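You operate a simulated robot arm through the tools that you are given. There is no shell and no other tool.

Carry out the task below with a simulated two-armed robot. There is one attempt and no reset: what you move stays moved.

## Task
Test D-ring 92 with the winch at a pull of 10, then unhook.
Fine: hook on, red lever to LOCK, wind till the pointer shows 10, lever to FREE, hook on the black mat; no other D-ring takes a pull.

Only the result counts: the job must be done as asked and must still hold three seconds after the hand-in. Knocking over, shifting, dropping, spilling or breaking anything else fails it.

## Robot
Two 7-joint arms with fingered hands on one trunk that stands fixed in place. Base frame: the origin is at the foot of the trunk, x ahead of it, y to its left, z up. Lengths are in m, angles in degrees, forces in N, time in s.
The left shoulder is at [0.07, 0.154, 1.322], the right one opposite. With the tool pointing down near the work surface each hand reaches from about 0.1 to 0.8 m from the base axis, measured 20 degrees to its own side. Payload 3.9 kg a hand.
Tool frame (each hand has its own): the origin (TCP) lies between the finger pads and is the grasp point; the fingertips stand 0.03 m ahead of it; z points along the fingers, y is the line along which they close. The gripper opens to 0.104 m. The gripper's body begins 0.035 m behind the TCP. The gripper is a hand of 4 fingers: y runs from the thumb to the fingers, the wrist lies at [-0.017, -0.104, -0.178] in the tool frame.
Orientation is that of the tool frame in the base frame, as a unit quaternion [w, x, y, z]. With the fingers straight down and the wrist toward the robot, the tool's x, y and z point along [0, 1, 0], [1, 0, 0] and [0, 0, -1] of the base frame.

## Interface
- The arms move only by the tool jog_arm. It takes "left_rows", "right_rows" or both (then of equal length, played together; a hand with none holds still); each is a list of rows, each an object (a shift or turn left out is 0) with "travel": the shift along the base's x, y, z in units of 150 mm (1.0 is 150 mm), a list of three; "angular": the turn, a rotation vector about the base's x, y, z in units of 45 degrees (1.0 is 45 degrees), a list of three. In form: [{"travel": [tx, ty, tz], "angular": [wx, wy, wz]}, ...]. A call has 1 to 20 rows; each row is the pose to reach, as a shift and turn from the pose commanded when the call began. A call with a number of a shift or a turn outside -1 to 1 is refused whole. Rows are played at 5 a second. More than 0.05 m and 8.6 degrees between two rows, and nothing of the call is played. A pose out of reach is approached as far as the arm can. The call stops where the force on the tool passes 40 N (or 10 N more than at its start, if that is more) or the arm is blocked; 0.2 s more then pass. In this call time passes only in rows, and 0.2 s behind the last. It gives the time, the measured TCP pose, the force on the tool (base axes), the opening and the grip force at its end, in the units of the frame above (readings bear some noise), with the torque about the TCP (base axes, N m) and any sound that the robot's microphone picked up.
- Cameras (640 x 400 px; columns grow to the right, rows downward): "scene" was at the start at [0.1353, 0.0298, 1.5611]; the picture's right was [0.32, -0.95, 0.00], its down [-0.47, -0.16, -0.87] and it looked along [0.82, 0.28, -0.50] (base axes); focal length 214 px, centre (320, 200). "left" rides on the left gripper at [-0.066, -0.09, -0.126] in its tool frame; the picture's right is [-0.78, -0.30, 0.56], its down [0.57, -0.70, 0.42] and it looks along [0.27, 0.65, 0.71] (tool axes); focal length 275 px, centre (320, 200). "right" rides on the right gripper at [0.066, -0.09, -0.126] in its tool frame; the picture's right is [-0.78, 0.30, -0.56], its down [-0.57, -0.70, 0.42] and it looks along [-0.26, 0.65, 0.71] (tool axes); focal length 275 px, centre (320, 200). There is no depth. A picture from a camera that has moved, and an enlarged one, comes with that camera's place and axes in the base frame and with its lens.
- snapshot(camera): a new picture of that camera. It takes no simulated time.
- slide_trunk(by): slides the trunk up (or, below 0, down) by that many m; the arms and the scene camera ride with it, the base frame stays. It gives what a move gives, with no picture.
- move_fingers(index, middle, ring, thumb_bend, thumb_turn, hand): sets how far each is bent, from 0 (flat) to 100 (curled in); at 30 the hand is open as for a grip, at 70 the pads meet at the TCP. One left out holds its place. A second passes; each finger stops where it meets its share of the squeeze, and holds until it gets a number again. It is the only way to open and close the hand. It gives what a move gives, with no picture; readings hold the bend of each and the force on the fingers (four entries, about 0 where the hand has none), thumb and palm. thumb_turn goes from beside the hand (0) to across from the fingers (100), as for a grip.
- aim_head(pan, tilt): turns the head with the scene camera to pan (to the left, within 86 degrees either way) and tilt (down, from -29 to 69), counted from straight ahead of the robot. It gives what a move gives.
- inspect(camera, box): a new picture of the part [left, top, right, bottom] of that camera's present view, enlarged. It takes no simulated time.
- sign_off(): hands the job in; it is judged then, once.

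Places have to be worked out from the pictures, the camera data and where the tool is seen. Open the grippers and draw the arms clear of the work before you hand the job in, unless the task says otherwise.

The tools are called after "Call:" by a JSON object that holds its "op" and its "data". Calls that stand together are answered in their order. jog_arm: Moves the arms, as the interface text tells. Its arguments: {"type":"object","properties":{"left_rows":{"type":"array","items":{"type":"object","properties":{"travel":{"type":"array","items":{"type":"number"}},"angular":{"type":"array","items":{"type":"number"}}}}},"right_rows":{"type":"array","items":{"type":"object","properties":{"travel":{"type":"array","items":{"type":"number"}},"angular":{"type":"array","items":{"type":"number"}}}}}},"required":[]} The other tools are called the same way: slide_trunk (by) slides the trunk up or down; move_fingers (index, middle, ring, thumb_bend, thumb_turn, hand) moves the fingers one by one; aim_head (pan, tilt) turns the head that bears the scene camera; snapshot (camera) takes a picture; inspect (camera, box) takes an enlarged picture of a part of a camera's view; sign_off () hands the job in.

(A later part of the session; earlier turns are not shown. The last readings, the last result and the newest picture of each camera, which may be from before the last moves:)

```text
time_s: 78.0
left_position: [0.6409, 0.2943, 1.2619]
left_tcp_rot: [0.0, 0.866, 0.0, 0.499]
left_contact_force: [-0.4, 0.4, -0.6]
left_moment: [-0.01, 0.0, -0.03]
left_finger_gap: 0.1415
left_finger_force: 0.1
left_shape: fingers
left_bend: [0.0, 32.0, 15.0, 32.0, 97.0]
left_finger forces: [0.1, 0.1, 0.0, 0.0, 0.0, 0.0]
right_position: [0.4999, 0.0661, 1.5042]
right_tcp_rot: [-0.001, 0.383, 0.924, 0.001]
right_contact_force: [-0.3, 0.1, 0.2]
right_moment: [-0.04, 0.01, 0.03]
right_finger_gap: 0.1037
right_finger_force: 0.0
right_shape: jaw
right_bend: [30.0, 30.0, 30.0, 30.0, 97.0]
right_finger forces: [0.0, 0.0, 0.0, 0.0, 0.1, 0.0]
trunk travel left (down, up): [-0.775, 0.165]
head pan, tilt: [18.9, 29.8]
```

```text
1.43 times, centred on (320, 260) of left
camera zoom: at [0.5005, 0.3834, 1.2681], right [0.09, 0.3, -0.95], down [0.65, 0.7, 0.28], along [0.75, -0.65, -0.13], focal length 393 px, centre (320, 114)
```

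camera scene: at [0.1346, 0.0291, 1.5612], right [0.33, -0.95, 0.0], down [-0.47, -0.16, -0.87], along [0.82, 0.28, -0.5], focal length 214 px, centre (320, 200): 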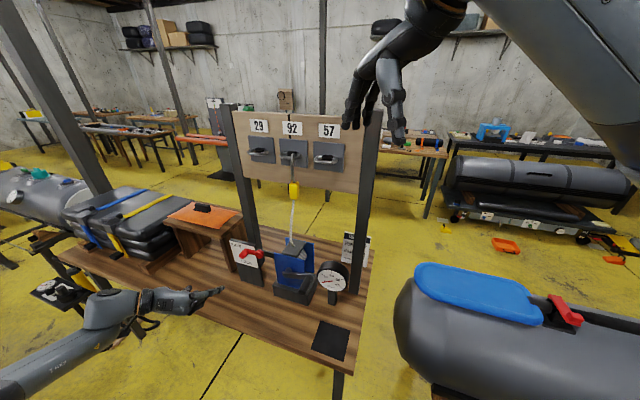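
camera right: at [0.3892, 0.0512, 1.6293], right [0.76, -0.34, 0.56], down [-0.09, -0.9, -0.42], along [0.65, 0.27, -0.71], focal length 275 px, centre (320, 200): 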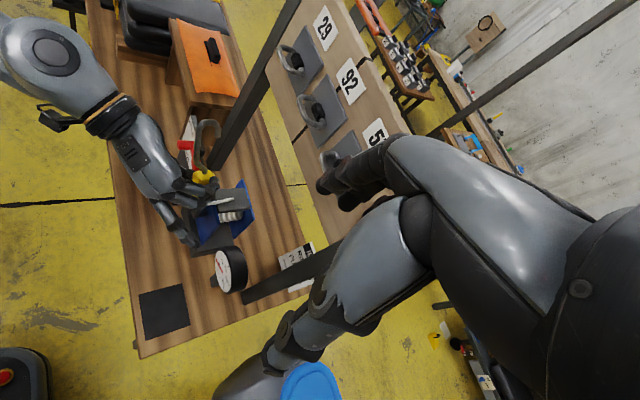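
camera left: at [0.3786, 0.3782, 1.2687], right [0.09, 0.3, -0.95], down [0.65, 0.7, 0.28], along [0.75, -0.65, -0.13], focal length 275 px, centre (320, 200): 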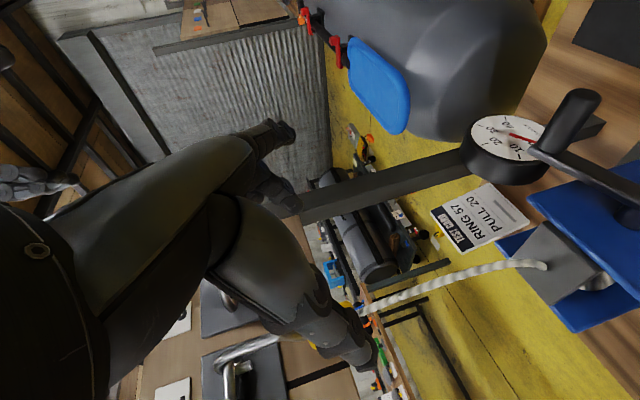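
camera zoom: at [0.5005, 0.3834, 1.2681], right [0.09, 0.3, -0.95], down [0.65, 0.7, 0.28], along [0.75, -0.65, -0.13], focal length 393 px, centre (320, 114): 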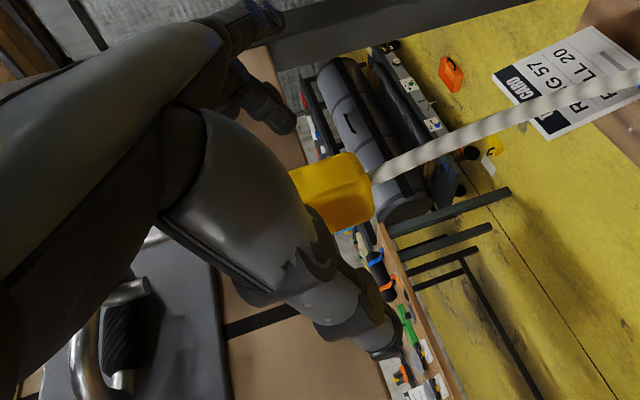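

The hook body is between thumb and middle finger, and their tips are level with its middle. I close those two on it.

Call:
{"op": "move_fingers", "data": {"hand": "left", "middle": 75, "thumb_bend": 75}}

Call:
{"op": "inspect", "data": {"camera": "scene", "box": [245, 130, 345, 230]}}

Call:
{"op": "inspect", "data": {"camera": "right", "box": [220, 70, 360, 210]}}

Call:
{"op": "inspect", "data": {"camera": "left", "box": [160, 120, 480, 400]}}

```text
time_s: 79.0
left_position: [0.6408, 0.2955, 1.262]
left_tcp_rot: [0.0, 0.865, 0.0, 0.501]
left_contact_force: [0.0, -1.1, 2.4]
left_moment: [0.08, -0.04, -0.02]
left_finger_gap: 0.0982
left_finger_force: 9.8
left_shape: fingers
left_bend: [0.0, 61.0, 15.0, 69.0, 96.0]
left_finger forces: [0.0, 10.4, 0.0, 0.0, 9.6, 0.1]
right_position: [0.499, 0.0655, 1.5052]
right_tcp_rot: [0.0, 0.382, 0.924, 0.0]
right_contact_force: [-0.1, 0.1, -0.3]
right_moment: [0.0, 0.01, 0.03]
right_finger_gap: 0.1037
right_finger_force: 0.0
right_shape: jaw
right_bend: [30.0, 30.0, 30.0, 30.0, 97.0]
right_finger forces: [0.0, 0.0, 0.0, 0.1, 0.1, 0.0]
trunk travel left (down, up): [-0.775, 0.165]
head pan, tilt: [18.9, 29.8]
```

```text
4.00 times, centred on (295, 180) of scene
camera zoom: at [0.135, 0.0291, 1.5612], right [0.32, -0.95, 0.0], down [-0.47, -0.16, -0.87], along [0.82, 0.28, -0.5], focal length 858 px, centre (420, 280)
```

zoom: 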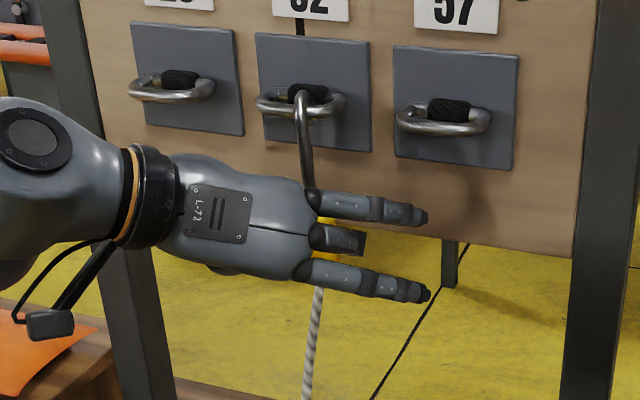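

```text
2.86 times, centred on (290, 140) of right
camera zoom: at [0.3888, 0.0494, 1.6295], right [0.76, -0.34, 0.56], down [-0.09, -0.9, -0.42], along [0.65, 0.27, -0.71], focal length 786 px, centre (406, 371)
```

zoom: 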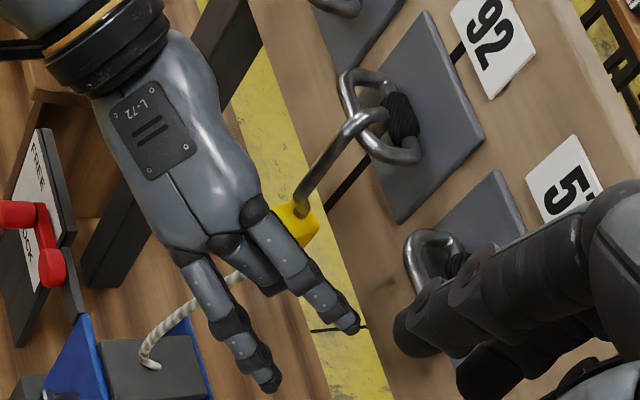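

```text
1.43 times, centred on (320, 260) of left
camera zoom: at [0.4994, 0.3839, 1.2688], right [0.1, 0.3, -0.95], down [0.65, 0.7, 0.28], along [0.75, -0.65, -0.13], focal length 393 px, centre (320, 114)
```

zoom: 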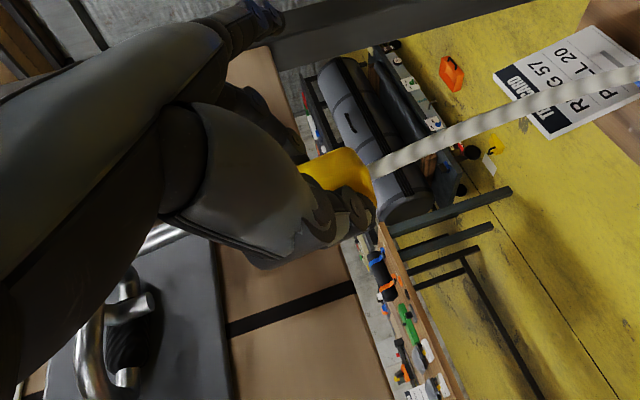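

Gripped with about 10 N from each side. I lift straight up about 45 mm so the tip clears the bar.

Call:
{"op": "jog_arm", "data": {"left_rows": [{"travel": [0, 0, 0.06]}, {"travel": [0, 0, 0.12]}, {"travel": [0, 0, 0.18]}, {"travel": [0, 0, 0.24]}, {"travel": [0, 0, 0.31]}]}}

Call:
{"op": "inspect", "data": {"camera": "scene", "box": [245, 120, 345, 220]}}

Call:
{"op": "inspect", "data": {"camera": "right", "box": [250, 60, 360, 170]}}

```text
time_s: 80.2
left_position: [0.6398, 0.2957, 1.3103]
left_tcp_rot: [-0.001, 0.866, 0.0, 0.499]
left_contact_force: [-0.2, -0.1, -1.1]
left_moment: [0.0, 0.05, 0.0]
left_finger_gap: 0.0964
left_finger_force: 9.1
left_shape: fingers
left_bend: [0.0, 61.0, 15.0, 69.0, 94.0]
left_finger forces: [0.1, 9.5, 0.0, 0.0, 9.6, 0.1]
right_position: [0.4993, 0.066, 1.5042]
right_tcp_rot: [0.0, 0.382, 0.924, 0.0]
right_contact_force: [0.1, -0.2, 0.4]
right_moment: [0.02, 0.02, -0.04]
right_finger_gap: 0.1037
right_finger_force: 0.1
right_shape: jaw
right_bend: [30.0, 30.0, 30.0, 30.0, 97.0]
right_finger forces: [0.1, 0.0, 0.0, 0.0, 0.0, 0.0]
trunk travel left (down, up): [-0.775, 0.165]
head pan, tilt: [18.9, 29.8]
```

```text
4.00 times, centred on (295, 170) of scene
camera zoom: at [0.1354, 0.0295, 1.5611], right [0.32, -0.95, 0.0], down [-0.47, -0.16, -0.87], along [0.82, 0.28, -0.5], focal length 858 px, centre (420, 320)
```

zoom: 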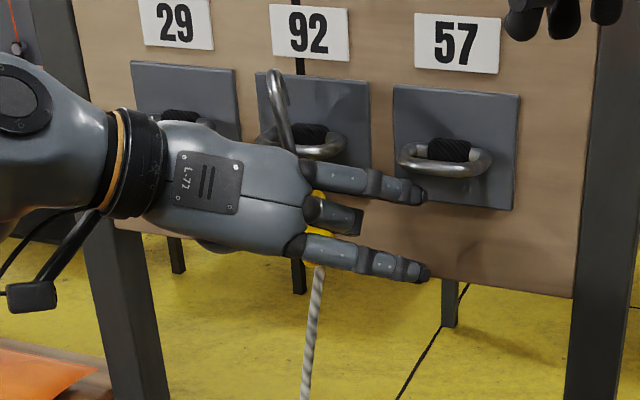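

```text
3.64 times, centred on (305, 115) of right
camera zoom: at [0.3892, 0.0498, 1.6293], right [0.76, -0.34, 0.56], down [-0.09, -0.9, -0.42], along [0.65, 0.27, -0.71], focal length 1001 px, centre (374, 509)
```

zoom: 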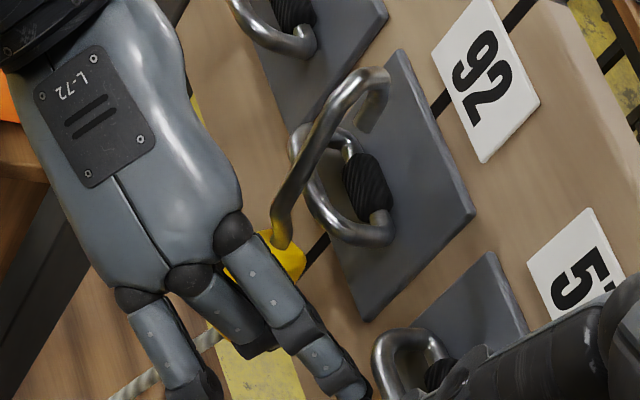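

The tip is now about 2.5 cm above the bar. I draw the hook straight back, clear of the ring.

Call:
{"op": "jog_arm", "data": {"left_rows": [{"travel": [-0.08, 0, 0.02]}, {"travel": [-0.18, 0, 0.02]}, {"travel": [-0.32, 0, 0.02]}, {"travel": [-0.5, 0, 0.02]}, {"travel": [-0.7, 0, 0.02]}]}}

Call:
{"op": "inspect", "data": {"camera": "scene", "box": [225, 120, 345, 220]}}

Call:
{"op": "inspect", "data": {"camera": "right", "box": [200, 60, 360, 200]}}

Call:
{"op": "snapshot", "data": {"camera": "left"}}

```text
time_s: 81.4
left_position: [0.5349, 0.2933, 1.3112]
left_tcp_rot: [-0.001, 0.865, 0.0, 0.501]
left_contact_force: [-0.4, 0.1, -1.3]
left_moment: [0.01, 0.03, 0.0]
left_finger_gap: 0.0963
left_finger_force: 9.5
left_shape: fingers
left_bend: [0.0, 61.0, 15.0, 70.0, 94.0]
left_finger forces: [0.0, 9.5, 0.1, 0.0, 9.6, 0.0]
right_position: [0.4968, 0.0645, 1.5043]
right_tcp_rot: [0.0, 0.382, 0.924, 0.001]
right_contact_force: [0.6, 0.0, 0.7]
right_moment: [-0.01, 0.01, 0.01]
right_finger_gap: 0.1037
right_finger_force: 0.1
right_shape: jaw
right_bend: [30.0, 30.0, 30.0, 30.0, 97.0]
right_finger forces: [0.0, 0.0, 0.1, 0.1, 0.0, 0.0]
trunk travel left (down, up): [-0.775, 0.165]
head pan, tilt: [18.9, 29.8]
```

```text
4.00 times, centred on (285, 170) of scene
camera zoom: at [0.1334, 0.0279, 1.5613], right [0.32, -0.95, 0.0], down [-0.47, -0.16, -0.87], along [0.82, 0.28, -0.5], focal length 858 px, centre (460, 320)
```

zoom: 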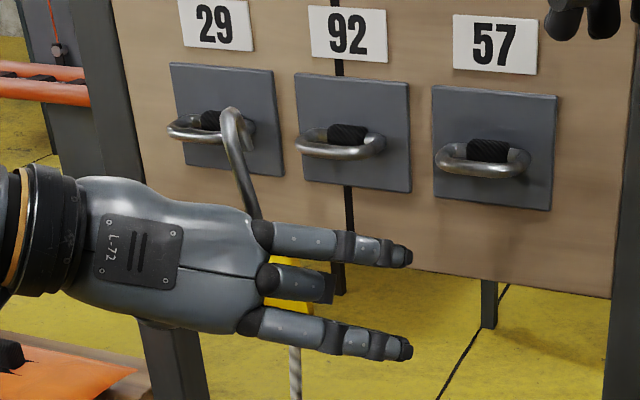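

```text
2.86 times, centred on (280, 130) of right
camera zoom: at [0.3871, 0.048, 1.6299], right [0.76, -0.34, 0.56], down [-0.09, -0.9, -0.43], along [0.65, 0.27, -0.71], focal length 786 px, centre (434, 400)
```

zoom: 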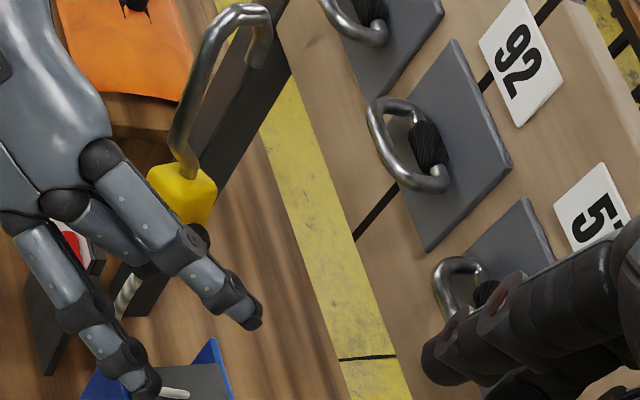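

```text
taken
camera left: at [0.3933, 0.3829, 1.3179], right [0.1, 0.3, -0.95], down [0.65, 0.7, 0.29], along [0.75, -0.65, -0.13], focal length 275 px, centre (320, 200)
```

left: 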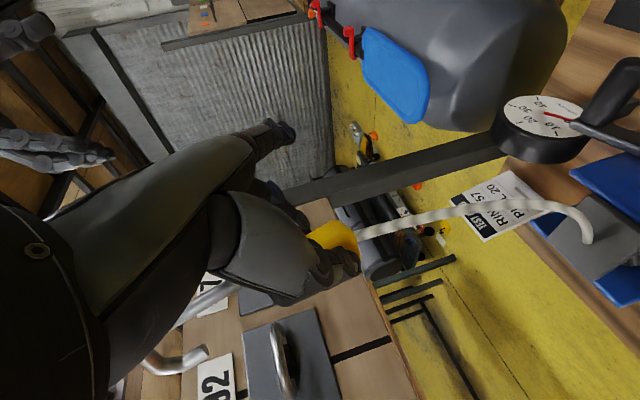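

Ring 92 is free and the hook is in hand, leaning only slightly. I carry it back toward the mat, keeping clear of the crank handle.

Call:
{"op": "jog_arm", "data": {"left_rows": [{"travel": [-0.1, -0.16, -0.12]}, {"travel": [-0.2, -0.34, -0.28]}, {"travel": [-0.27, -0.52, -0.45]}, {"travel": [-0.3, -0.7, -0.62]}, {"travel": [-0.3, -0.9, -0.8]}]}}

Call:
{"op": "jog_arm", "data": {"left_rows": [{"travel": [0, -0.08, -0.2]}, {"travel": [0, -0.15, -0.4]}, {"travel": [0, -0.22, -0.6]}, {"travel": [0, -0.25, -0.8]}, {"travel": [0, -0.25, -1.0]}]}}

Call:
{"op": "snapshot", "data": {"camera": "scene"}}

Call:
{"op": "inspect", "data": {"camera": "scene", "box": [240, 240, 380, 350]}}

Call:
{"op": "inspect", "data": {"camera": "right", "box": [100, 180, 260, 340]}}

```text
time_s: 82.6
left_position: [0.4961, 0.1645, 1.2021]
left_tcp_rot: [-0.009, 0.866, -0.002, 0.5]
left_contact_force: [1.2, -0.1, -1.1]
left_moment: [0.02, 0.02, 0.02]
left_finger_gap: 0.0959
left_finger_force: 9.8
left_shape: fingers
left_bend: [0.0, 61.0, 15.0, 70.0, 94.0]
left_finger forces: [0.1, 9.7, 0.1, 0.0, 9.9, 0.0]
left hand out of reach, approached as far as the arm can: row 5
right_position: [0.5016, 0.0642, 1.5039]
right_tcp_rot: [0.0, 0.383, 0.924, 0.0]
right_contact_force: [0.4, 0.2, 1.0]
right_moment: [-0.01, 0.03, 0.0]
right_finger_gap: 0.1038
right_finger_force: 0.0
right_shape: jaw
right_bend: [30.0, 30.0, 30.0, 30.0, 97.0]
right_finger forces: [0.0, 0.0, 0.1, 0.1, 0.0, 0.0]
trunk travel left (down, up): [-0.775, 0.165]
head pan, tilt: [18.9, 29.8]
```

```text
time_s: 83.8
left_position: [0.4912, 0.1213, 1.0416]
left_tcp_rot: [0.0, 0.866, 0.001, 0.501]
left_contact_force: [-0.7, -0.5, -1.1]
left_moment: [-0.01, 0.04, 0.01]
left_finger_gap: 0.0959
left_finger_force: 9.5
left_shape: fingers
left_bend: [0.0, 61.0, 15.0, 70.0, 94.0]
left_finger forces: [0.1, 9.6, 0.1, 0.0, 10.0, 0.1]
right_position: [0.5001, 0.0665, 1.5035]
right_tcp_rot: [0.0, 0.382, 0.924, -0.001]
right_contact_force: [-0.1, 0.0, -0.5]
right_moment: [-0.01, 0.0, 0.0]
right_finger_gap: 0.1037
right_finger_force: 0.1
right_shape: jaw
right_bend: [30.0, 30.0, 30.0, 30.0, 97.0]
right_finger forces: [0.0, 0.0, 0.1, 0.0, 0.0, 0.0]
trunk travel left (down, up): [-0.775, 0.165]
head pan, tilt: [18.9, 29.8]
```

```text
taken
camera scene: at [0.1359, 0.0299, 1.5611], right [0.33, -0.95, 0.0], down [-0.47, -0.16, -0.87], along [0.82, 0.28, -0.5], focal length 214 px, centre (320, 200)
```

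scene: 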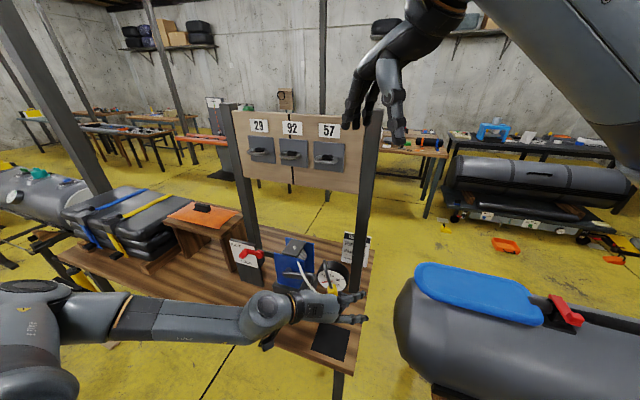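

```text
3.64 times, centred on (310, 295) of scene
camera zoom: at [0.1359, 0.0299, 1.5611], right [0.33, -0.95, 0.0], down [-0.47, -0.16, -0.87], along [0.82, 0.28, -0.5], focal length 780 px, centre (356, -146)
```

zoom: 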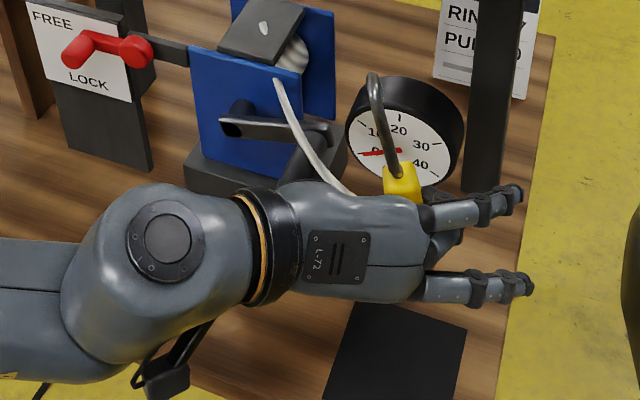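

```text
2.50 times, centred on (180, 260) of right
camera zoom: at [0.3897, 0.0503, 1.6292], right [0.76, -0.34, 0.56], down [-0.09, -0.9, -0.42], along [0.64, 0.27, -0.71], focal length 688 px, centre (670, 50)
```

zoom: 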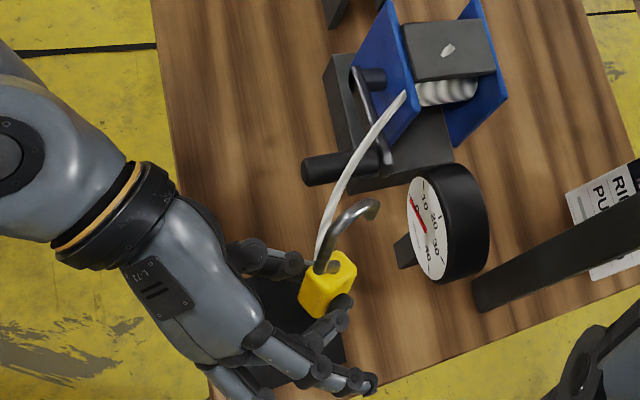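

The hook leans about 15° to the left, so I roll the hand about 13° to set it upright before putting it down.

Call:
{"op": "jog_arm", "data": {"left_rows": [{"travel": [0, 0, -0.05], "angular": [0.1, 0, 0]}, {"travel": [0, 0, -0.1], "angular": [0.2, 0, 0]}, {"travel": [0, 0, -0.15], "angular": [0.29, 0, 0]}]}}

Call:
{"op": "inspect", "data": {"camera": "scene", "box": [240, 240, 380, 350]}}

Call:
{"op": "inspect", "data": {"camera": "right", "box": [100, 180, 260, 340]}}

```text
time_s: 84.6
left_position: [0.4915, 0.1223, 1.0198]
left_tcp_rot: [-0.098, 0.86, -0.058, 0.497]
left_contact_force: [-0.9, 0.2, -1.0]
left_moment: [-0.03, 0.0, 0.02]
left_finger_gap: 0.0957
left_finger_force: 9.3
left_shape: fingers
left_bend: [0.0, 61.0, 15.0, 70.0, 94.0]
left_finger forces: [0.0, 9.8, 0.1, 0.0, 9.7, 0.0]
right_position: [0.5001, 0.0654, 1.5047]
right_tcp_rot: [-0.001, 0.382, 0.924, 0.0]
right_contact_force: [0.5, -0.8, -0.3]
right_moment: [0.02, 0.03, 0.01]
right_finger_gap: 0.1038
right_finger_force: 0.1
right_shape: jaw
right_bend: [30.0, 30.0, 30.0, 30.0, 97.0]
right_finger forces: [0.0, 0.1, 0.1, 0.1, 0.0, 0.0]
trunk travel left (down, up): [-0.775, 0.165]
head pan, tilt: [18.9, 29.8]
```

```text
3.64 times, centred on (310, 295) of scene
camera zoom: at [0.1356, 0.0293, 1.5611], right [0.32, -0.95, 0.0], down [-0.47, -0.16, -0.87], along [0.82, 0.28, -0.5], focal length 780 px, centre (356, -146)
```

zoom: 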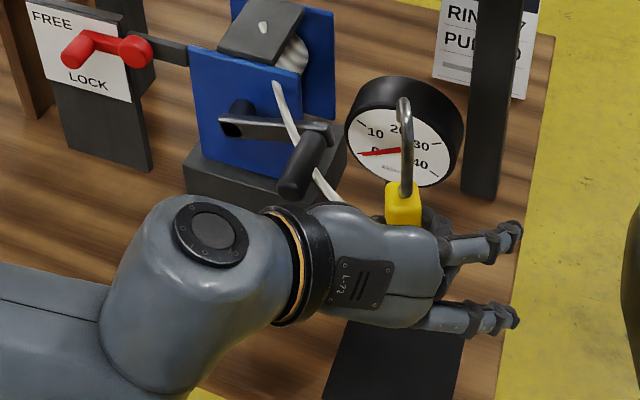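

```text
2.50 times, centred on (180, 260) of right
camera zoom: at [0.3894, 0.0495, 1.6293], right [0.76, -0.34, 0.56], down [-0.09, -0.9, -0.42], along [0.65, 0.27, -0.71], focal length 688 px, centre (670, 50)
```

zoom: 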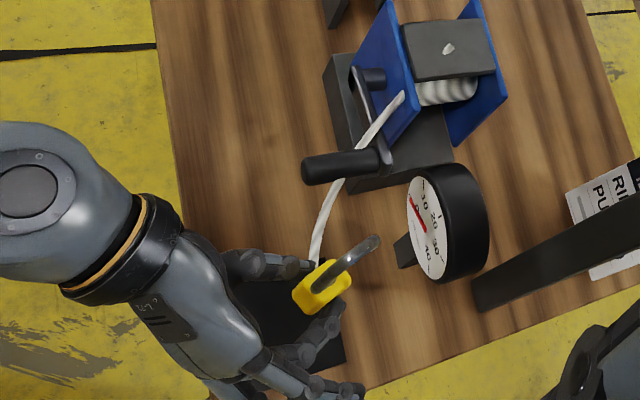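

The hook is upright now. I check how low the flat index finger sits, since the roll lowers it toward the table.

Call:
{"op": "inspect", "data": {"camera": "right", "box": [120, 220, 280, 380]}}

Call:
{"op": "inspect", "data": {"camera": "left", "box": [160, 60, 560, 360]}}

```text
2.50 times, centred on (200, 300) of right
camera zoom: at [0.3894, 0.0495, 1.6293], right [0.76, -0.34, 0.56], down [-0.09, -0.9, -0.42], along [0.65, 0.27, -0.71], focal length 688 px, centre (620, -50)
```

zoom: 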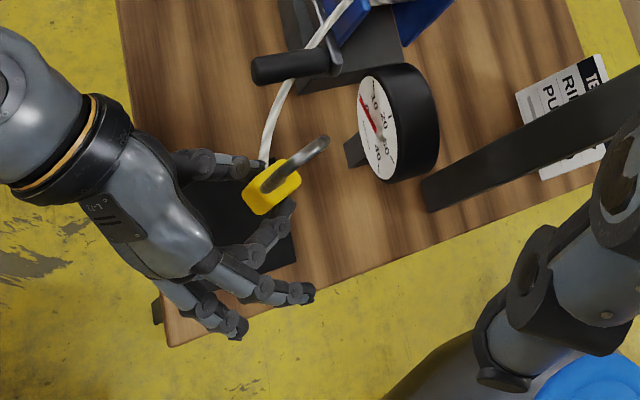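

```text
1.33 times, centred on (360, 210) of left
camera zoom: at [0.3501, 0.2069, 1.0468], right [0.1, 0.5, -0.86], down [0.65, 0.62, 0.44], along [0.75, -0.6, -0.27], focal length 367 px, centre (267, 187)
```

zoom: 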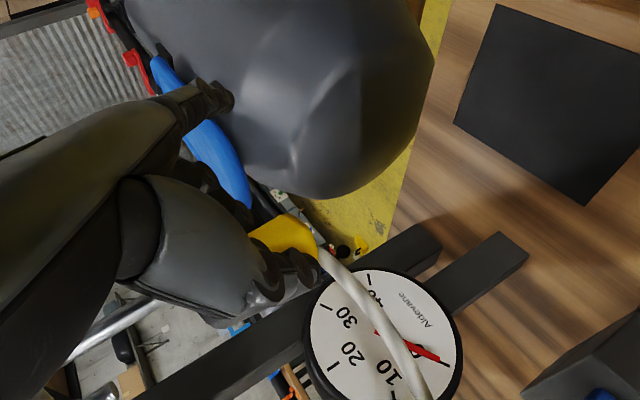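

The flat index is about 2.6 cm below the TCP, which is tight at touchdown. I take back 6° of the roll for clearance and descend to just above the mat.

Call:
{"op": "jog_arm", "data": {"left_rows": [{"travel": [0, 0, -0.2], "angular": [-0.03, 0, 0]}, {"travel": [0, 0, -0.4], "angular": [-0.06, 0, 0]}, {"travel": [0, 0, -0.6], "angular": [-0.09, 0, 0]}, {"travel": [0, 0, -0.8], "angular": [-0.12, 0, 0]}, {"travel": [0, 0, -0.96], "angular": [-0.133, 0, 0]}]}}

Call:
{"op": "inspect", "data": {"camera": "scene", "box": [250, 270, 370, 370]}}

Call:
{"op": "inspect", "data": {"camera": "right", "box": [80, 210, 240, 370]}}

Call:
{"op": "inspect", "data": {"camera": "left", "box": [160, 120, 480, 360]}}

```text
time_s: 85.8
left_position: [0.4923, 0.1216, 0.8763]
left_tcp_rot: [-0.053, 0.865, -0.029, 0.499]
left_contact_force: [-0.3, -0.2, -1.8]
left_moment: [-0.05, 0.06, -0.02]
left_finger_gap: 0.0959
left_finger_force: 9.0
left_shape: fingers
left_bend: [0.0, 61.0, 15.0, 70.0, 94.0]
left_finger forces: [0.1, 9.4, 0.0, 0.0, 9.5, 0.1]
right_position: [0.4992, 0.0669, 1.5052]
right_tcp_rot: [0.0, 0.382, 0.924, 0.0]
right_contact_force: [0.1, 0.0, 0.6]
right_moment: [-0.02, -0.01, 0.01]
right_finger_gap: 0.1034
right_finger_force: 0.1
right_shape: jaw
right_bend: [30.0, 30.0, 30.0, 30.0, 97.0]
right_finger forces: [0.1, 0.1, 0.1, 0.0, 0.0, 0.1]
trunk travel left (down, up): [-0.775, 0.165]
head pan, tilt: [18.9, 29.8]
```

```text
4.00 times, centred on (310, 320) of scene
camera zoom: at [0.1354, 0.0292, 1.5611], right [0.33, -0.95, 0.0], down [-0.47, -0.16, -0.87], along [0.82, 0.28, -0.5], focal length 858 px, centre (360, -280)
```

zoom: 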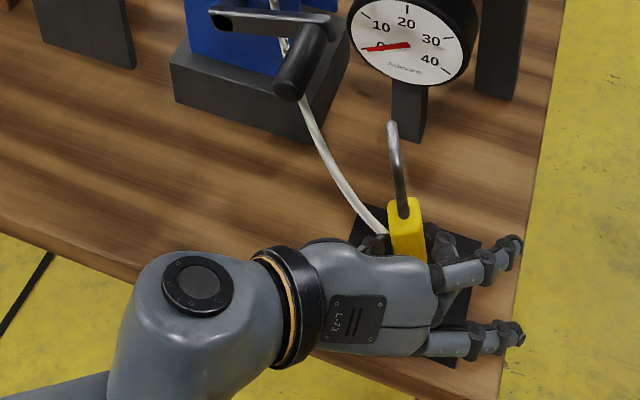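

```text
2.50 times, centred on (160, 290) of right
camera zoom: at [0.3892, 0.0496, 1.6293], right [0.76, -0.34, 0.56], down [-0.09, -0.9, -0.42], along [0.65, 0.27, -0.71], focal length 688 px, centre (720, -25)
```

zoom: 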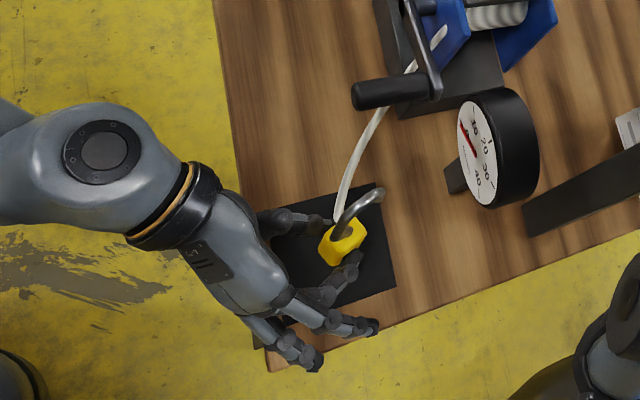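

```text
1.67 times, centred on (320, 240) of left
camera zoom: at [0.3503, 0.2087, 0.8936], right [0.09, 0.41, -0.91], down [0.65, 0.66, 0.37], along [0.75, -0.63, -0.21], focal length 459 px, centre (320, 133)
```

zoom: 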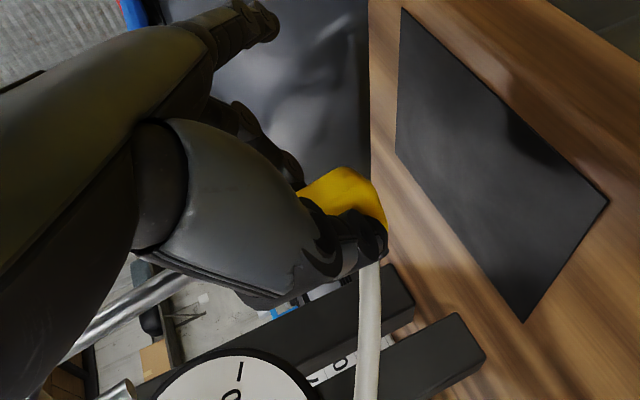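

The hook is above the mat's middle. I lower in small steps, watching for touchdown in the vertical force.

Call:
{"op": "jog_arm", "data": {"left_rows": [{"travel": [0, 0, -0.06]}, {"travel": [0, 0, -0.11]}, {"travel": [0, 0, -0.16]}, {"travel": [0, 0, -0.19]}]}}

Call:
{"op": "inspect", "data": {"camera": "scene", "box": [270, 290, 370, 370]}}

Call:
{"op": "inspect", "data": {"camera": "left", "box": [220, 140, 460, 320]}}

```text
time_s: 86.8
left_position: [0.4907, 0.1224, 0.8497]
left_tcp_rot: [-0.053, 0.864, -0.03, 0.499]
left_contact_force: [0.2, 0.4, -0.8]
left_moment: [0.02, 0.02, 0.0]
left_finger_gap: 0.0957
left_finger_force: 9.0
left_shape: fingers
left_bend: [0.0, 61.0, 15.0, 70.0, 94.0]
left_finger forces: [0.1, 9.3, 0.1, 0.0, 9.5, 0.0]
right_position: [0.4991, 0.0671, 1.5039]
right_tcp_rot: [0.0, 0.382, 0.924, 0.0]
right_contact_force: [-0.3, -0.4, -0.2]
right_moment: [-0.03, 0.03, 0.0]
right_finger_gap: 0.1036
right_finger_force: 0.0
right_shape: jaw
right_bend: [30.0, 30.0, 30.0, 30.0, 97.0]
right_finger forces: [0.0, 0.0, 0.1, 0.0, 0.0, 0.1]
trunk travel left (down, up): [-0.775, 0.165]
head pan, tilt: [18.9, 29.8]
```

```text
5.00 times, centred on (320, 330) of scene
camera zoom: at [0.1356, 0.0295, 1.5611], right [0.32, -0.95, 0.0], down [-0.47, -0.16, -0.87], along [0.82, 0.28, -0.5], focal length 1072 px, centre (320, -450)
```

zoom: 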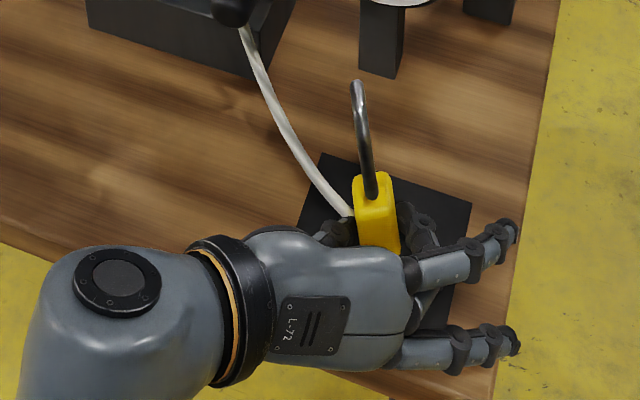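

```text
2.22 times, centred on (340, 230) of left
camera zoom: at [0.3503, 0.2099, 0.8656], right [0.1, 0.41, -0.91], down [0.65, 0.66, 0.37], along [0.75, -0.63, -0.21], focal length 612 px, centre (276, 133)
```

zoom: 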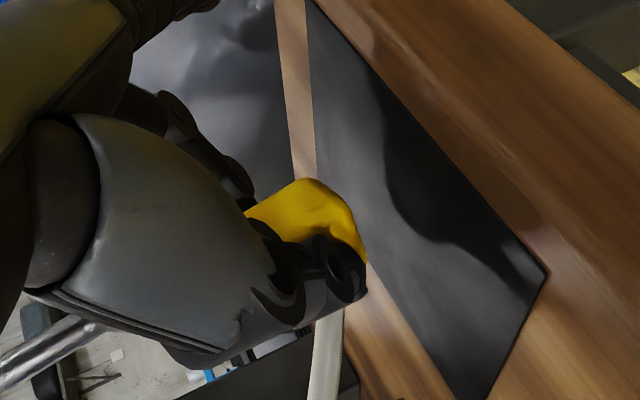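

Compared with its first standing position the body is still about 1.2 cm up. I lower another 10 mm and check the force.

Call:
{"op": "jog_arm", "data": {"left_rows": [{"travel": [0, 0, -0.025]}, {"travel": [0, 0, -0.05]}, {"travel": [0, 0, -0.067]}]}}

Call:
{"op": "inspect", "data": {"camera": "scene", "box": [270, 290, 370, 370]}}

Call:
{"op": "inspect", "data": {"camera": "left", "box": [220, 140, 460, 320]}}

```text
time_s: 87.6
left_position: [0.4917, 0.1227, 0.8362]
left_tcp_rot: [-0.053, 0.864, -0.03, 0.499]
left_contact_force: [0.1, 0.2, -2.0]
left_moment: [0.01, 0.04, -0.04]
left_finger_gap: 0.0955
left_finger_force: 8.9
left_shape: fingers
left_bend: [0.0, 61.0, 15.0, 70.0, 94.0]
left_finger forces: [0.0, 9.4, 0.0, 0.1, 9.5, 0.0]
right_position: [0.4989, 0.0667, 1.5033]
right_tcp_rot: [0.0, 0.383, 0.924, 0.0]
right_contact_force: [-0.8, 0.3, 0.1]
right_moment: [0.04, 0.01, -0.01]
right_finger_gap: 0.1037
right_finger_force: 0.1
right_shape: jaw
right_bend: [30.0, 30.0, 30.0, 30.0, 97.0]
right_finger forces: [0.1, 0.0, 0.0, 0.0, 0.0, 0.1]
trunk travel left (down, up): [-0.775, 0.165]
head pan, tilt: [18.9, 29.8]
```

```text
5.00 times, centred on (320, 330) of scene
camera zoom: at [0.1356, 0.0294, 1.5611], right [0.32, -0.95, 0.0], down [-0.47, -0.16, -0.87], along [0.82, 0.28, -0.5], focal length 1072 px, centre (320, -450)
```

zoom: 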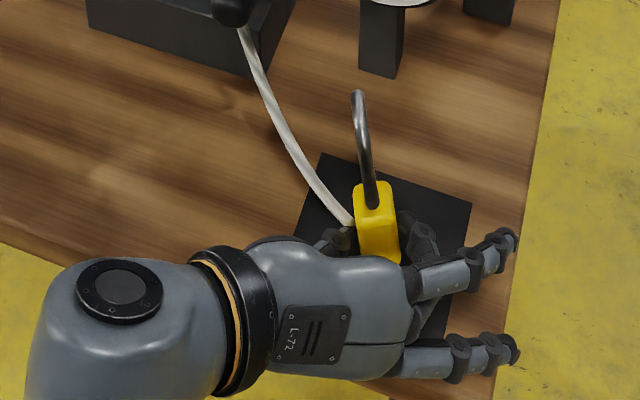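

```text
2.22 times, centred on (340, 230) of left
camera zoom: at [0.3507, 0.2092, 0.8549], right [0.09, 0.41, -0.91], down [0.65, 0.66, 0.37], along [0.75, -0.63, -0.21], focal length 612 px, centre (276, 133)
```

zoom: 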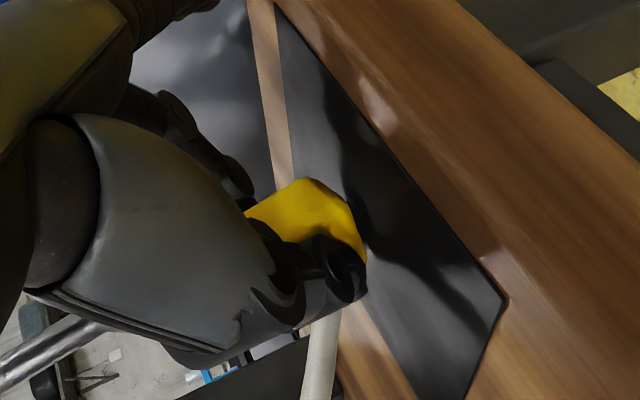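

No contact yet, a few millimetres remain. I continue 3 mm at a time.

Call:
{"op": "jog_arm", "data": {"left_rows": [{"travel": [0, 0, -0.01]}, {"travel": [0, 0, -0.022]}]}}

Call:
{"op": "jog_arm", "data": {"left_rows": [{"travel": [0, 0, -0.01]}, {"travel": [0, 0, -0.018]}]}}

Call:
{"op": "inspect", "data": {"camera": "scene", "box": [270, 290, 370, 370]}}

Call:
{"op": "inspect", "data": {"camera": "left", "box": [220, 140, 460, 320]}}

```text
time_s: 88.2
left_position: [0.4915, 0.1224, 0.8332]
left_tcp_rot: [-0.053, 0.864, -0.031, 0.499]
left_contact_force: [-0.2, -0.1, 0.1]
left_moment: [-0.02, 0.04, -0.01]
left_finger_gap: 0.0959
left_finger_force: 10.0
left_shape: fingers
left_bend: [0.0, 61.0, 15.0, 70.0, 94.0]
left_finger forces: [0.0, 9.6, 0.0, 0.1, 9.4, 0.1]
right_position: [0.4991, 0.0665, 1.504]
right_tcp_rot: [0.001, 0.382, 0.924, 0.0]
right_contact_force: [0.1, -0.2, 0.0]
right_moment: [0.01, -0.04, 0.0]
right_finger_gap: 0.1036
right_finger_force: 0.1
right_shape: jaw
right_bend: [30.0, 30.0, 30.0, 30.0, 97.0]
right_finger forces: [0.0, 0.0, 0.0, 0.1, 0.1, 0.0]
trunk travel left (down, up): [-0.775, 0.165]
head pan, tilt: [18.9, 29.8]
```

```text
time_s: 88.8
left_position: [0.4914, 0.1196, 0.832]
left_tcp_rot: [-0.052, 0.863, -0.031, 0.501]
left_contact_force: [-1.3, -0.8, 4.7]
left_moment: [0.08, -0.06, 0.01]
left_finger_gap: 0.0956
left_finger_force: 10.9
left_shape: fingers
left_bend: [0.0, 61.0, 15.0, 70.0, 94.0]
left_finger forces: [0.0, 11.7, 0.1, 0.0, 11.0, 0.0]
right_position: [0.4983, 0.0646, 1.5045]
right_tcp_rot: [0.0, 0.381, 0.924, 0.0]
right_contact_force: [0.6, -0.2, -0.5]
right_moment: [-0.02, -0.01, -0.02]
right_finger_gap: 0.1039
right_finger_force: 0.1
right_shape: jaw
right_bend: [30.0, 30.0, 30.0, 30.0, 97.0]
right_finger forces: [0.0, 0.1, 0.0, 0.0, 0.0, 0.1]
trunk travel left (down, up): [-0.775, 0.165]
head pan, tilt: [18.9, 29.8]
```

```text
5.00 times, centred on (320, 330) of scene
camera zoom: at [0.1344, 0.029, 1.5613], right [0.32, -0.95, 0.0], down [-0.47, -0.16, -0.87], along [0.82, 0.28, -0.5], focal length 1072 px, centre (320, -450)
```

zoom: 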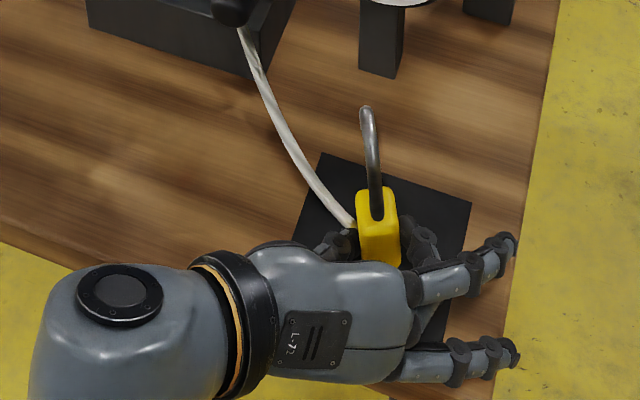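

```text
2.22 times, centred on (340, 230) of left
camera zoom: at [0.3506, 0.2087, 0.8496], right [0.1, 0.41, -0.91], down [0.65, 0.66, 0.37], along [0.75, -0.63, -0.2], focal length 612 px, centre (276, 133)
```

zoom: 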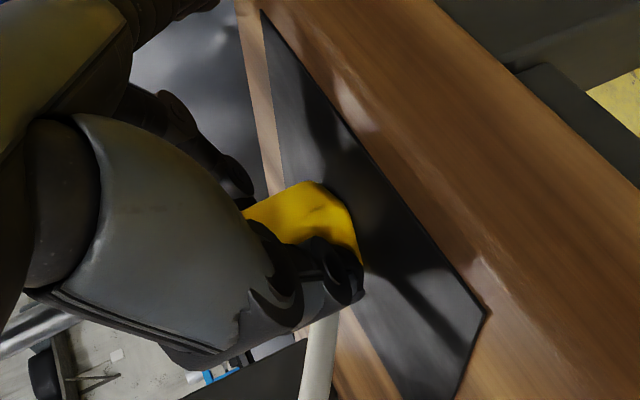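

Touchdown: the force turned to +4.7 N and the hook straightened onto the mat. I open the grip a little first.

Call:
{"op": "move_fingers", "data": {"hand": "left", "middle": 56, "thumb_bend": 63}}

Call:
{"op": "inspect", "data": {"camera": "scene", "box": [270, 290, 370, 370]}}

Call:
{"op": "inspect", "data": {"camera": "left", "box": [220, 140, 460, 320]}}

```text
time_s: 89.8
left_position: [0.4917, 0.1224, 0.8312]
left_tcp_rot: [-0.053, 0.864, -0.031, 0.499]
left_contact_force: [0.4, -0.4, 0.1]
left_moment: [0.01, -0.02, 0.01]
left_finger_gap: 0.1027
left_finger_force: 0.0
left_shape: fingers
left_bend: [0.0, 56.0, 15.0, 63.0, 97.0]
left_finger forces: [0.0, 0.1, 0.1, 0.0, 0.0, 0.0]
right_position: [0.4991, 0.0658, 1.5048]
right_tcp_rot: [0.0, 0.381, 0.924, 0.0]
right_contact_force: [-0.6, -0.5, -0.2]
right_moment: [-0.01, 0.02, -0.03]
right_finger_gap: 0.1039
right_finger_force: 0.1
right_shape: jaw
right_bend: [30.0, 30.0, 30.0, 30.0, 97.0]
right_finger forces: [0.0, 0.0, 0.0, 0.0, 0.1, 0.0]
trunk travel left (down, up): [-0.775, 0.165]
head pan, tilt: [18.9, 29.8]
```

```text
5.00 times, centred on (320, 330) of scene
camera zoom: at [0.1355, 0.0294, 1.5611], right [0.32, -0.95, 0.0], down [-0.47, -0.16, -0.87], along [0.82, 0.28, -0.5], focal length 1072 px, centre (320, -450)
```

zoom: 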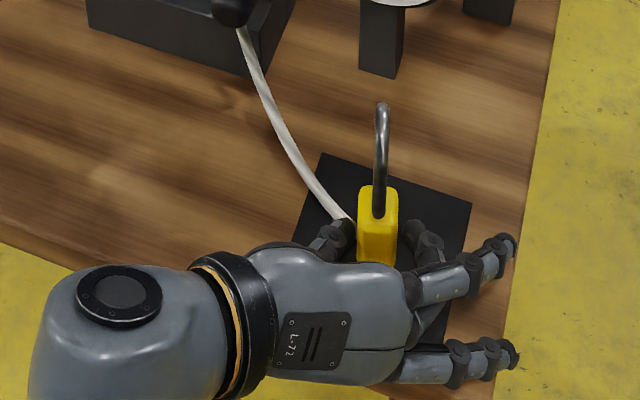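

```text
2.22 times, centred on (340, 230) of left
camera zoom: at [0.3507, 0.2092, 0.8487], right [0.09, 0.41, -0.91], down [0.65, 0.66, 0.37], along [0.75, -0.63, -0.21], focal length 612 px, centre (276, 133)
```

zoom: 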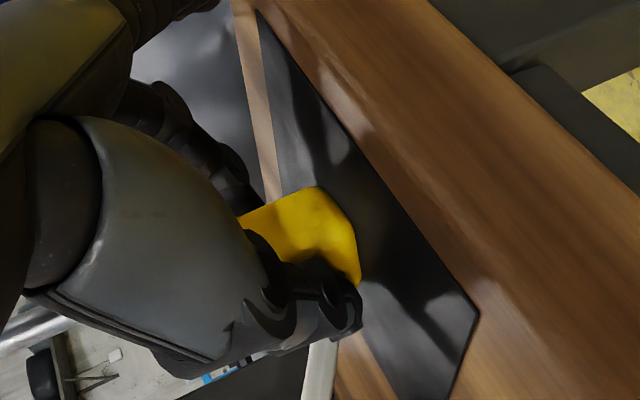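

The hook stands upright on the mat by itself. I open a bit more and withdraw straight back.

Call:
{"op": "move_fingers", "data": {"hand": "left", "middle": 42, "thumb_bend": 46}}

Call:
{"op": "jog_arm", "data": {"left_rows": [{"travel": [-0.06, 0, 0.0]}, {"travel": [-0.15, 0, 0.01]}, {"travel": [-0.27, 0, 0.03]}, {"travel": [-0.42, 0, 0.05]}, {"travel": [-0.6, 0, 0.1]}]}}

Call:
{"op": "inspect", "data": {"camera": "scene", "box": [250, 280, 380, 380]}}

Call:
{"op": "inspect", "data": {"camera": "right", "box": [80, 180, 260, 360]}}

```text
time_s: 90.8
left_position: [0.4915, 0.1211, 0.8307]
left_tcp_rot: [-0.053, 0.864, -0.031, 0.499]
left_contact_force: [0.2, 0.2, 0.0]
left_moment: [-0.02, 0.0, 0.01]
left_finger_gap: 0.1239
left_finger_force: 0.0
left_shape: fingers
left_bend: [0.0, 42.0, 15.0, 46.0, 97.0]
left_finger forces: [0.1, 0.0, 0.0, 0.0, 0.0, 0.0]
right_position: [0.4989, 0.0672, 1.5051]
right_tcp_rot: [0.0, 0.382, 0.924, 0.0]
right_contact_force: [0.2, 0.5, -0.1]
right_moment: [-0.02, -0.02, -0.01]
right_finger_gap: 0.1037
right_finger_force: 0.1
right_shape: jaw
right_bend: [30.0, 30.0, 30.0, 30.0, 97.0]
right_finger forces: [0.0, 0.0, 0.1, 0.0, 0.0, 0.0]
trunk travel left (down, up): [-0.775, 0.165]
head pan, tilt: [18.9, 29.8]
```

```text
time_s: 92.0
left_position: [0.401, 0.1229, 0.8474]
left_tcp_rot: [-0.053, 0.864, -0.03, 0.5]
left_contact_force: [-0.1, 0.3, -0.3]
left_moment: [-0.02, 0.01, -0.04]
left_finger_gap: 0.1243
left_finger_force: 0.0
left_shape: fingers
left_bend: [0.0, 42.0, 15.0, 46.0, 97.0]
left_finger forces: [0.0, 0.0, 0.1, 0.1, 0.1, 0.0]
right_position: [0.4969, 0.0656, 1.5046]
right_tcp_rot: [0.0, 0.381, 0.924, 0.0]
right_contact_force: [-0.2, 0.7, 0.0]
right_moment: [0.01, 0.0, 0.01]
right_finger_gap: 0.1038
right_finger_force: 0.0
right_shape: jaw
right_bend: [30.0, 30.0, 30.0, 30.0, 97.0]
right_finger forces: [0.1, 0.1, 0.0, 0.0, 0.0, 0.0]
trunk travel left (down, up): [-0.775, 0.165]
head pan, tilt: [18.9, 29.8]
```

```text
4.00 times, centred on (315, 330) of scene
camera zoom: at [0.1338, 0.0293, 1.5612], right [0.33, -0.95, 0.0], down [-0.47, -0.16, -0.87], along [0.82, 0.28, -0.5], focal length 858 px, centre (340, -320)
```

zoom: 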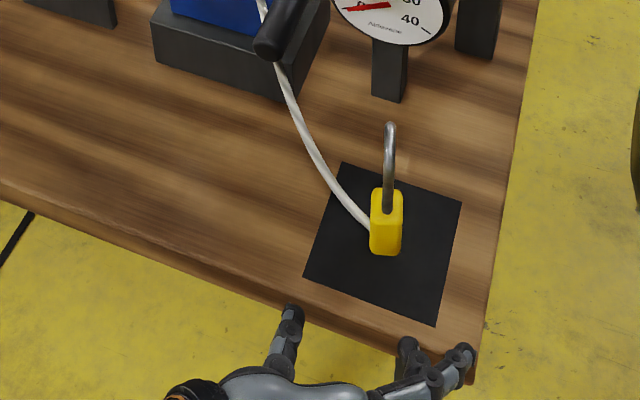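

```text
2.22 times, centred on (170, 270) of right
camera zoom: at [0.3874, 0.0496, 1.6298], right [0.76, -0.34, 0.56], down [-0.09, -0.9, -0.42], along [0.65, 0.27, -0.71], focal length 612 px, centre (653, 44)
```

zoom: 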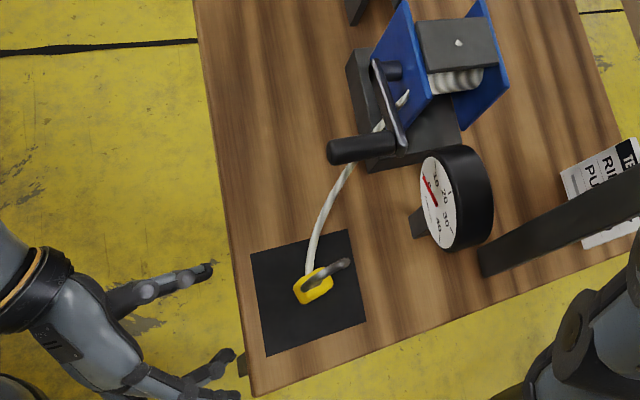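

The hook stands on the black mat. I withdraw both arms clear and open the hands.

Call:
{"op": "jog_arm", "data": {"left_rows": [{"travel": [0.0, 0, 0.2]}, {"travel": [0.02, 0, 0.4]}, {"travel": [0.05, 0, 0.6]}, {"travel": [0.1, 0.0, 0.8]}, {"travel": [0.15, 0.0, 1.0]}], "right_rows": [{"travel": [-0.05, -0.2, 0.0]}, {"travel": [-0.1, -0.4, 0.0]}, {"travel": [-0.15, -0.6, 0.0]}, {"travel": [-0.2, -0.8, 0.0]}, {"travel": [-0.25, -1.0, 0.0]}]}}

Call:
{"op": "jog_arm", "data": {"left_rows": [{"travel": [0.0, 0.2, 0.15]}, {"travel": [0.0, 0.4, 0.3]}, {"travel": [0.0, 0.6, 0.45]}, {"travel": [0.0, 0.8, 0.6]}, {"travel": [0.0, 1.0, 0.75]}], "right_rows": [{"travel": [-0.05, -0.2, 0.0]}, {"travel": [-0.1, -0.4, 0.0]}, {"travel": [-0.15, -0.6, 0.0]}, {"travel": [-0.2, -0.8, 0.0]}, {"travel": [-0.25, -1.0, 0.0]}]}}

Call:
{"op": "move_fingers", "data": {"hand": "left", "index": 30, "middle": 30, "ring": 30, "thumb_bend": 30}}

Call:
{"op": "snapshot", "data": {"camera": "scene"}}

Call:
{"op": "inspect", "data": {"camera": "scene", "box": [220, 220, 390, 370]}}

```text
time_s: 93.2
left_position: [0.4245, 0.1198, 0.9964]
left_tcp_rot: [-0.054, 0.864, -0.031, 0.499]
left_contact_force: [-0.3, -0.4, 0.4]
left_moment: [-0.01, 0.01, 0.0]
left_finger_gap: 0.1243
left_finger_force: 0.0
left_shape: fingers
left_bend: [0.0, 42.0, 15.0, 46.0, 97.0]
left_finger forces: [0.1, 0.1, 0.1, 0.1, 0.0, 0.1]
right_position: [0.461, -0.0866, 1.5046]
right_tcp_rot: [-0.001, 0.381, 0.924, 0.0]
right_contact_force: [-0.1, -1.2, 0.1]
right_moment: [0.0, -0.02, 0.04]
right_finger_gap: 0.1035
right_finger_force: 0.1
right_shape: jaw
right_bend: [30.0, 30.0, 30.0, 30.0, 97.0]
right_finger forces: [0.0, 0.1, 0.1, 0.1, 0.1, 0.0]
trunk travel left (down, up): [-0.775, 0.165]
head pan, tilt: [18.9, 29.8]
```

```text
time_s: 94.4
left_position: [0.4244, 0.2681, 1.1089]
left_tcp_rot: [-0.053, 0.864, -0.03, 0.499]
left_contact_force: [0.2, -1.3, -1.0]
left_moment: [0.0, 0.02, 0.0]
left_finger_gap: 0.1241
left_finger_force: 0.1
left_shape: fingers
left_bend: [0.0, 42.0, 15.0, 46.0, 97.0]
left_finger forces: [0.1, 0.0, 0.0, 0.0, 0.0, 0.1]
right_position: [0.4227, -0.237, 1.5035]
right_tcp_rot: [0.0, 0.381, 0.924, 0.001]
right_contact_force: [-0.5, -0.6, 0.2]
right_moment: [0.0, 0.02, -0.01]
right_finger_gap: 0.1036
right_finger_force: 0.0
right_shape: jaw
right_bend: [30.0, 30.0, 30.0, 30.0, 97.0]
right_finger forces: [0.0, 0.0, 0.0, 0.1, 0.1, 0.0]
trunk travel left (down, up): [-0.775, 0.165]
head pan, tilt: [18.9, 29.8]
```

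```text
time_s: 95.4
left_position: [0.4262, 0.271, 1.1077]
left_tcp_rot: [-0.053, 0.864, -0.03, 0.5]
left_contact_force: [0.3, -0.3, 0.2]
left_moment: [0.01, 0.0, 0.01]
left_finger_gap: 0.1046
left_finger_force: 0.1
left_shape: fingers
left_bend: [30.0, 30.0, 30.0, 30.0, 97.0]
left_finger forces: [0.0, 0.1, 0.1, 0.0, 0.0, 0.1]
right_position: [0.425, -0.2336, 1.5044]
right_tcp_rot: [0.0, 0.382, 0.924, 0.0]
right_contact_force: [0.3, -0.6, 0.1]
right_moment: [0.01, 0.01, -0.02]
right_finger_gap: 0.1038
right_finger_force: 0.1
right_shape: jaw
right_bend: [30.0, 30.0, 30.0, 30.0, 97.0]
right_finger forces: [0.0, 0.1, 0.0, 0.0, 0.1, 0.0]
trunk travel left (down, up): [-0.775, 0.165]
head pan, tilt: [18.9, 29.8]
```

```text
taken
camera scene: at [0.1355, 0.0297, 1.5611], right [0.33, -0.95, 0.0], down [-0.47, -0.16, -0.87], along [0.82, 0.28, -0.5], focal length 214 px, centre (320, 200)
```

scene: 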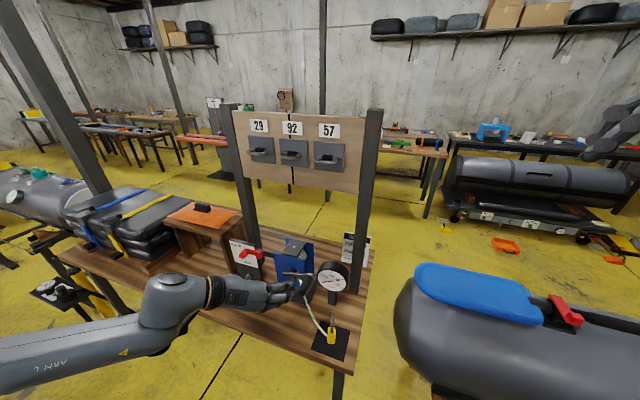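

```text
2.67 times, centred on (305, 295) of scene
camera zoom: at [0.1355, 0.0297, 1.5611], right [0.33, -0.95, 0.0], down [-0.47, -0.16, -0.87], along [0.82, 0.28, -0.5], focal length 572 px, centre (360, -53)
```

zoom: 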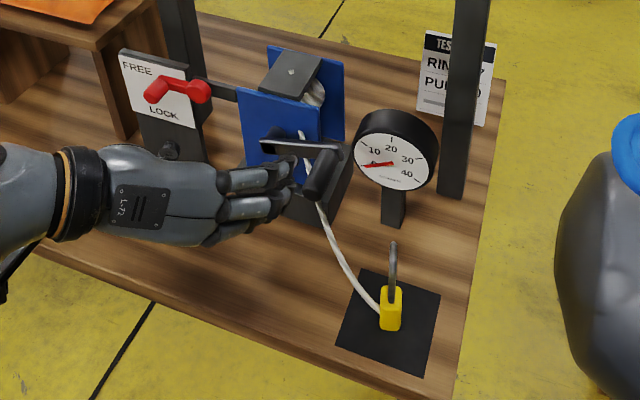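

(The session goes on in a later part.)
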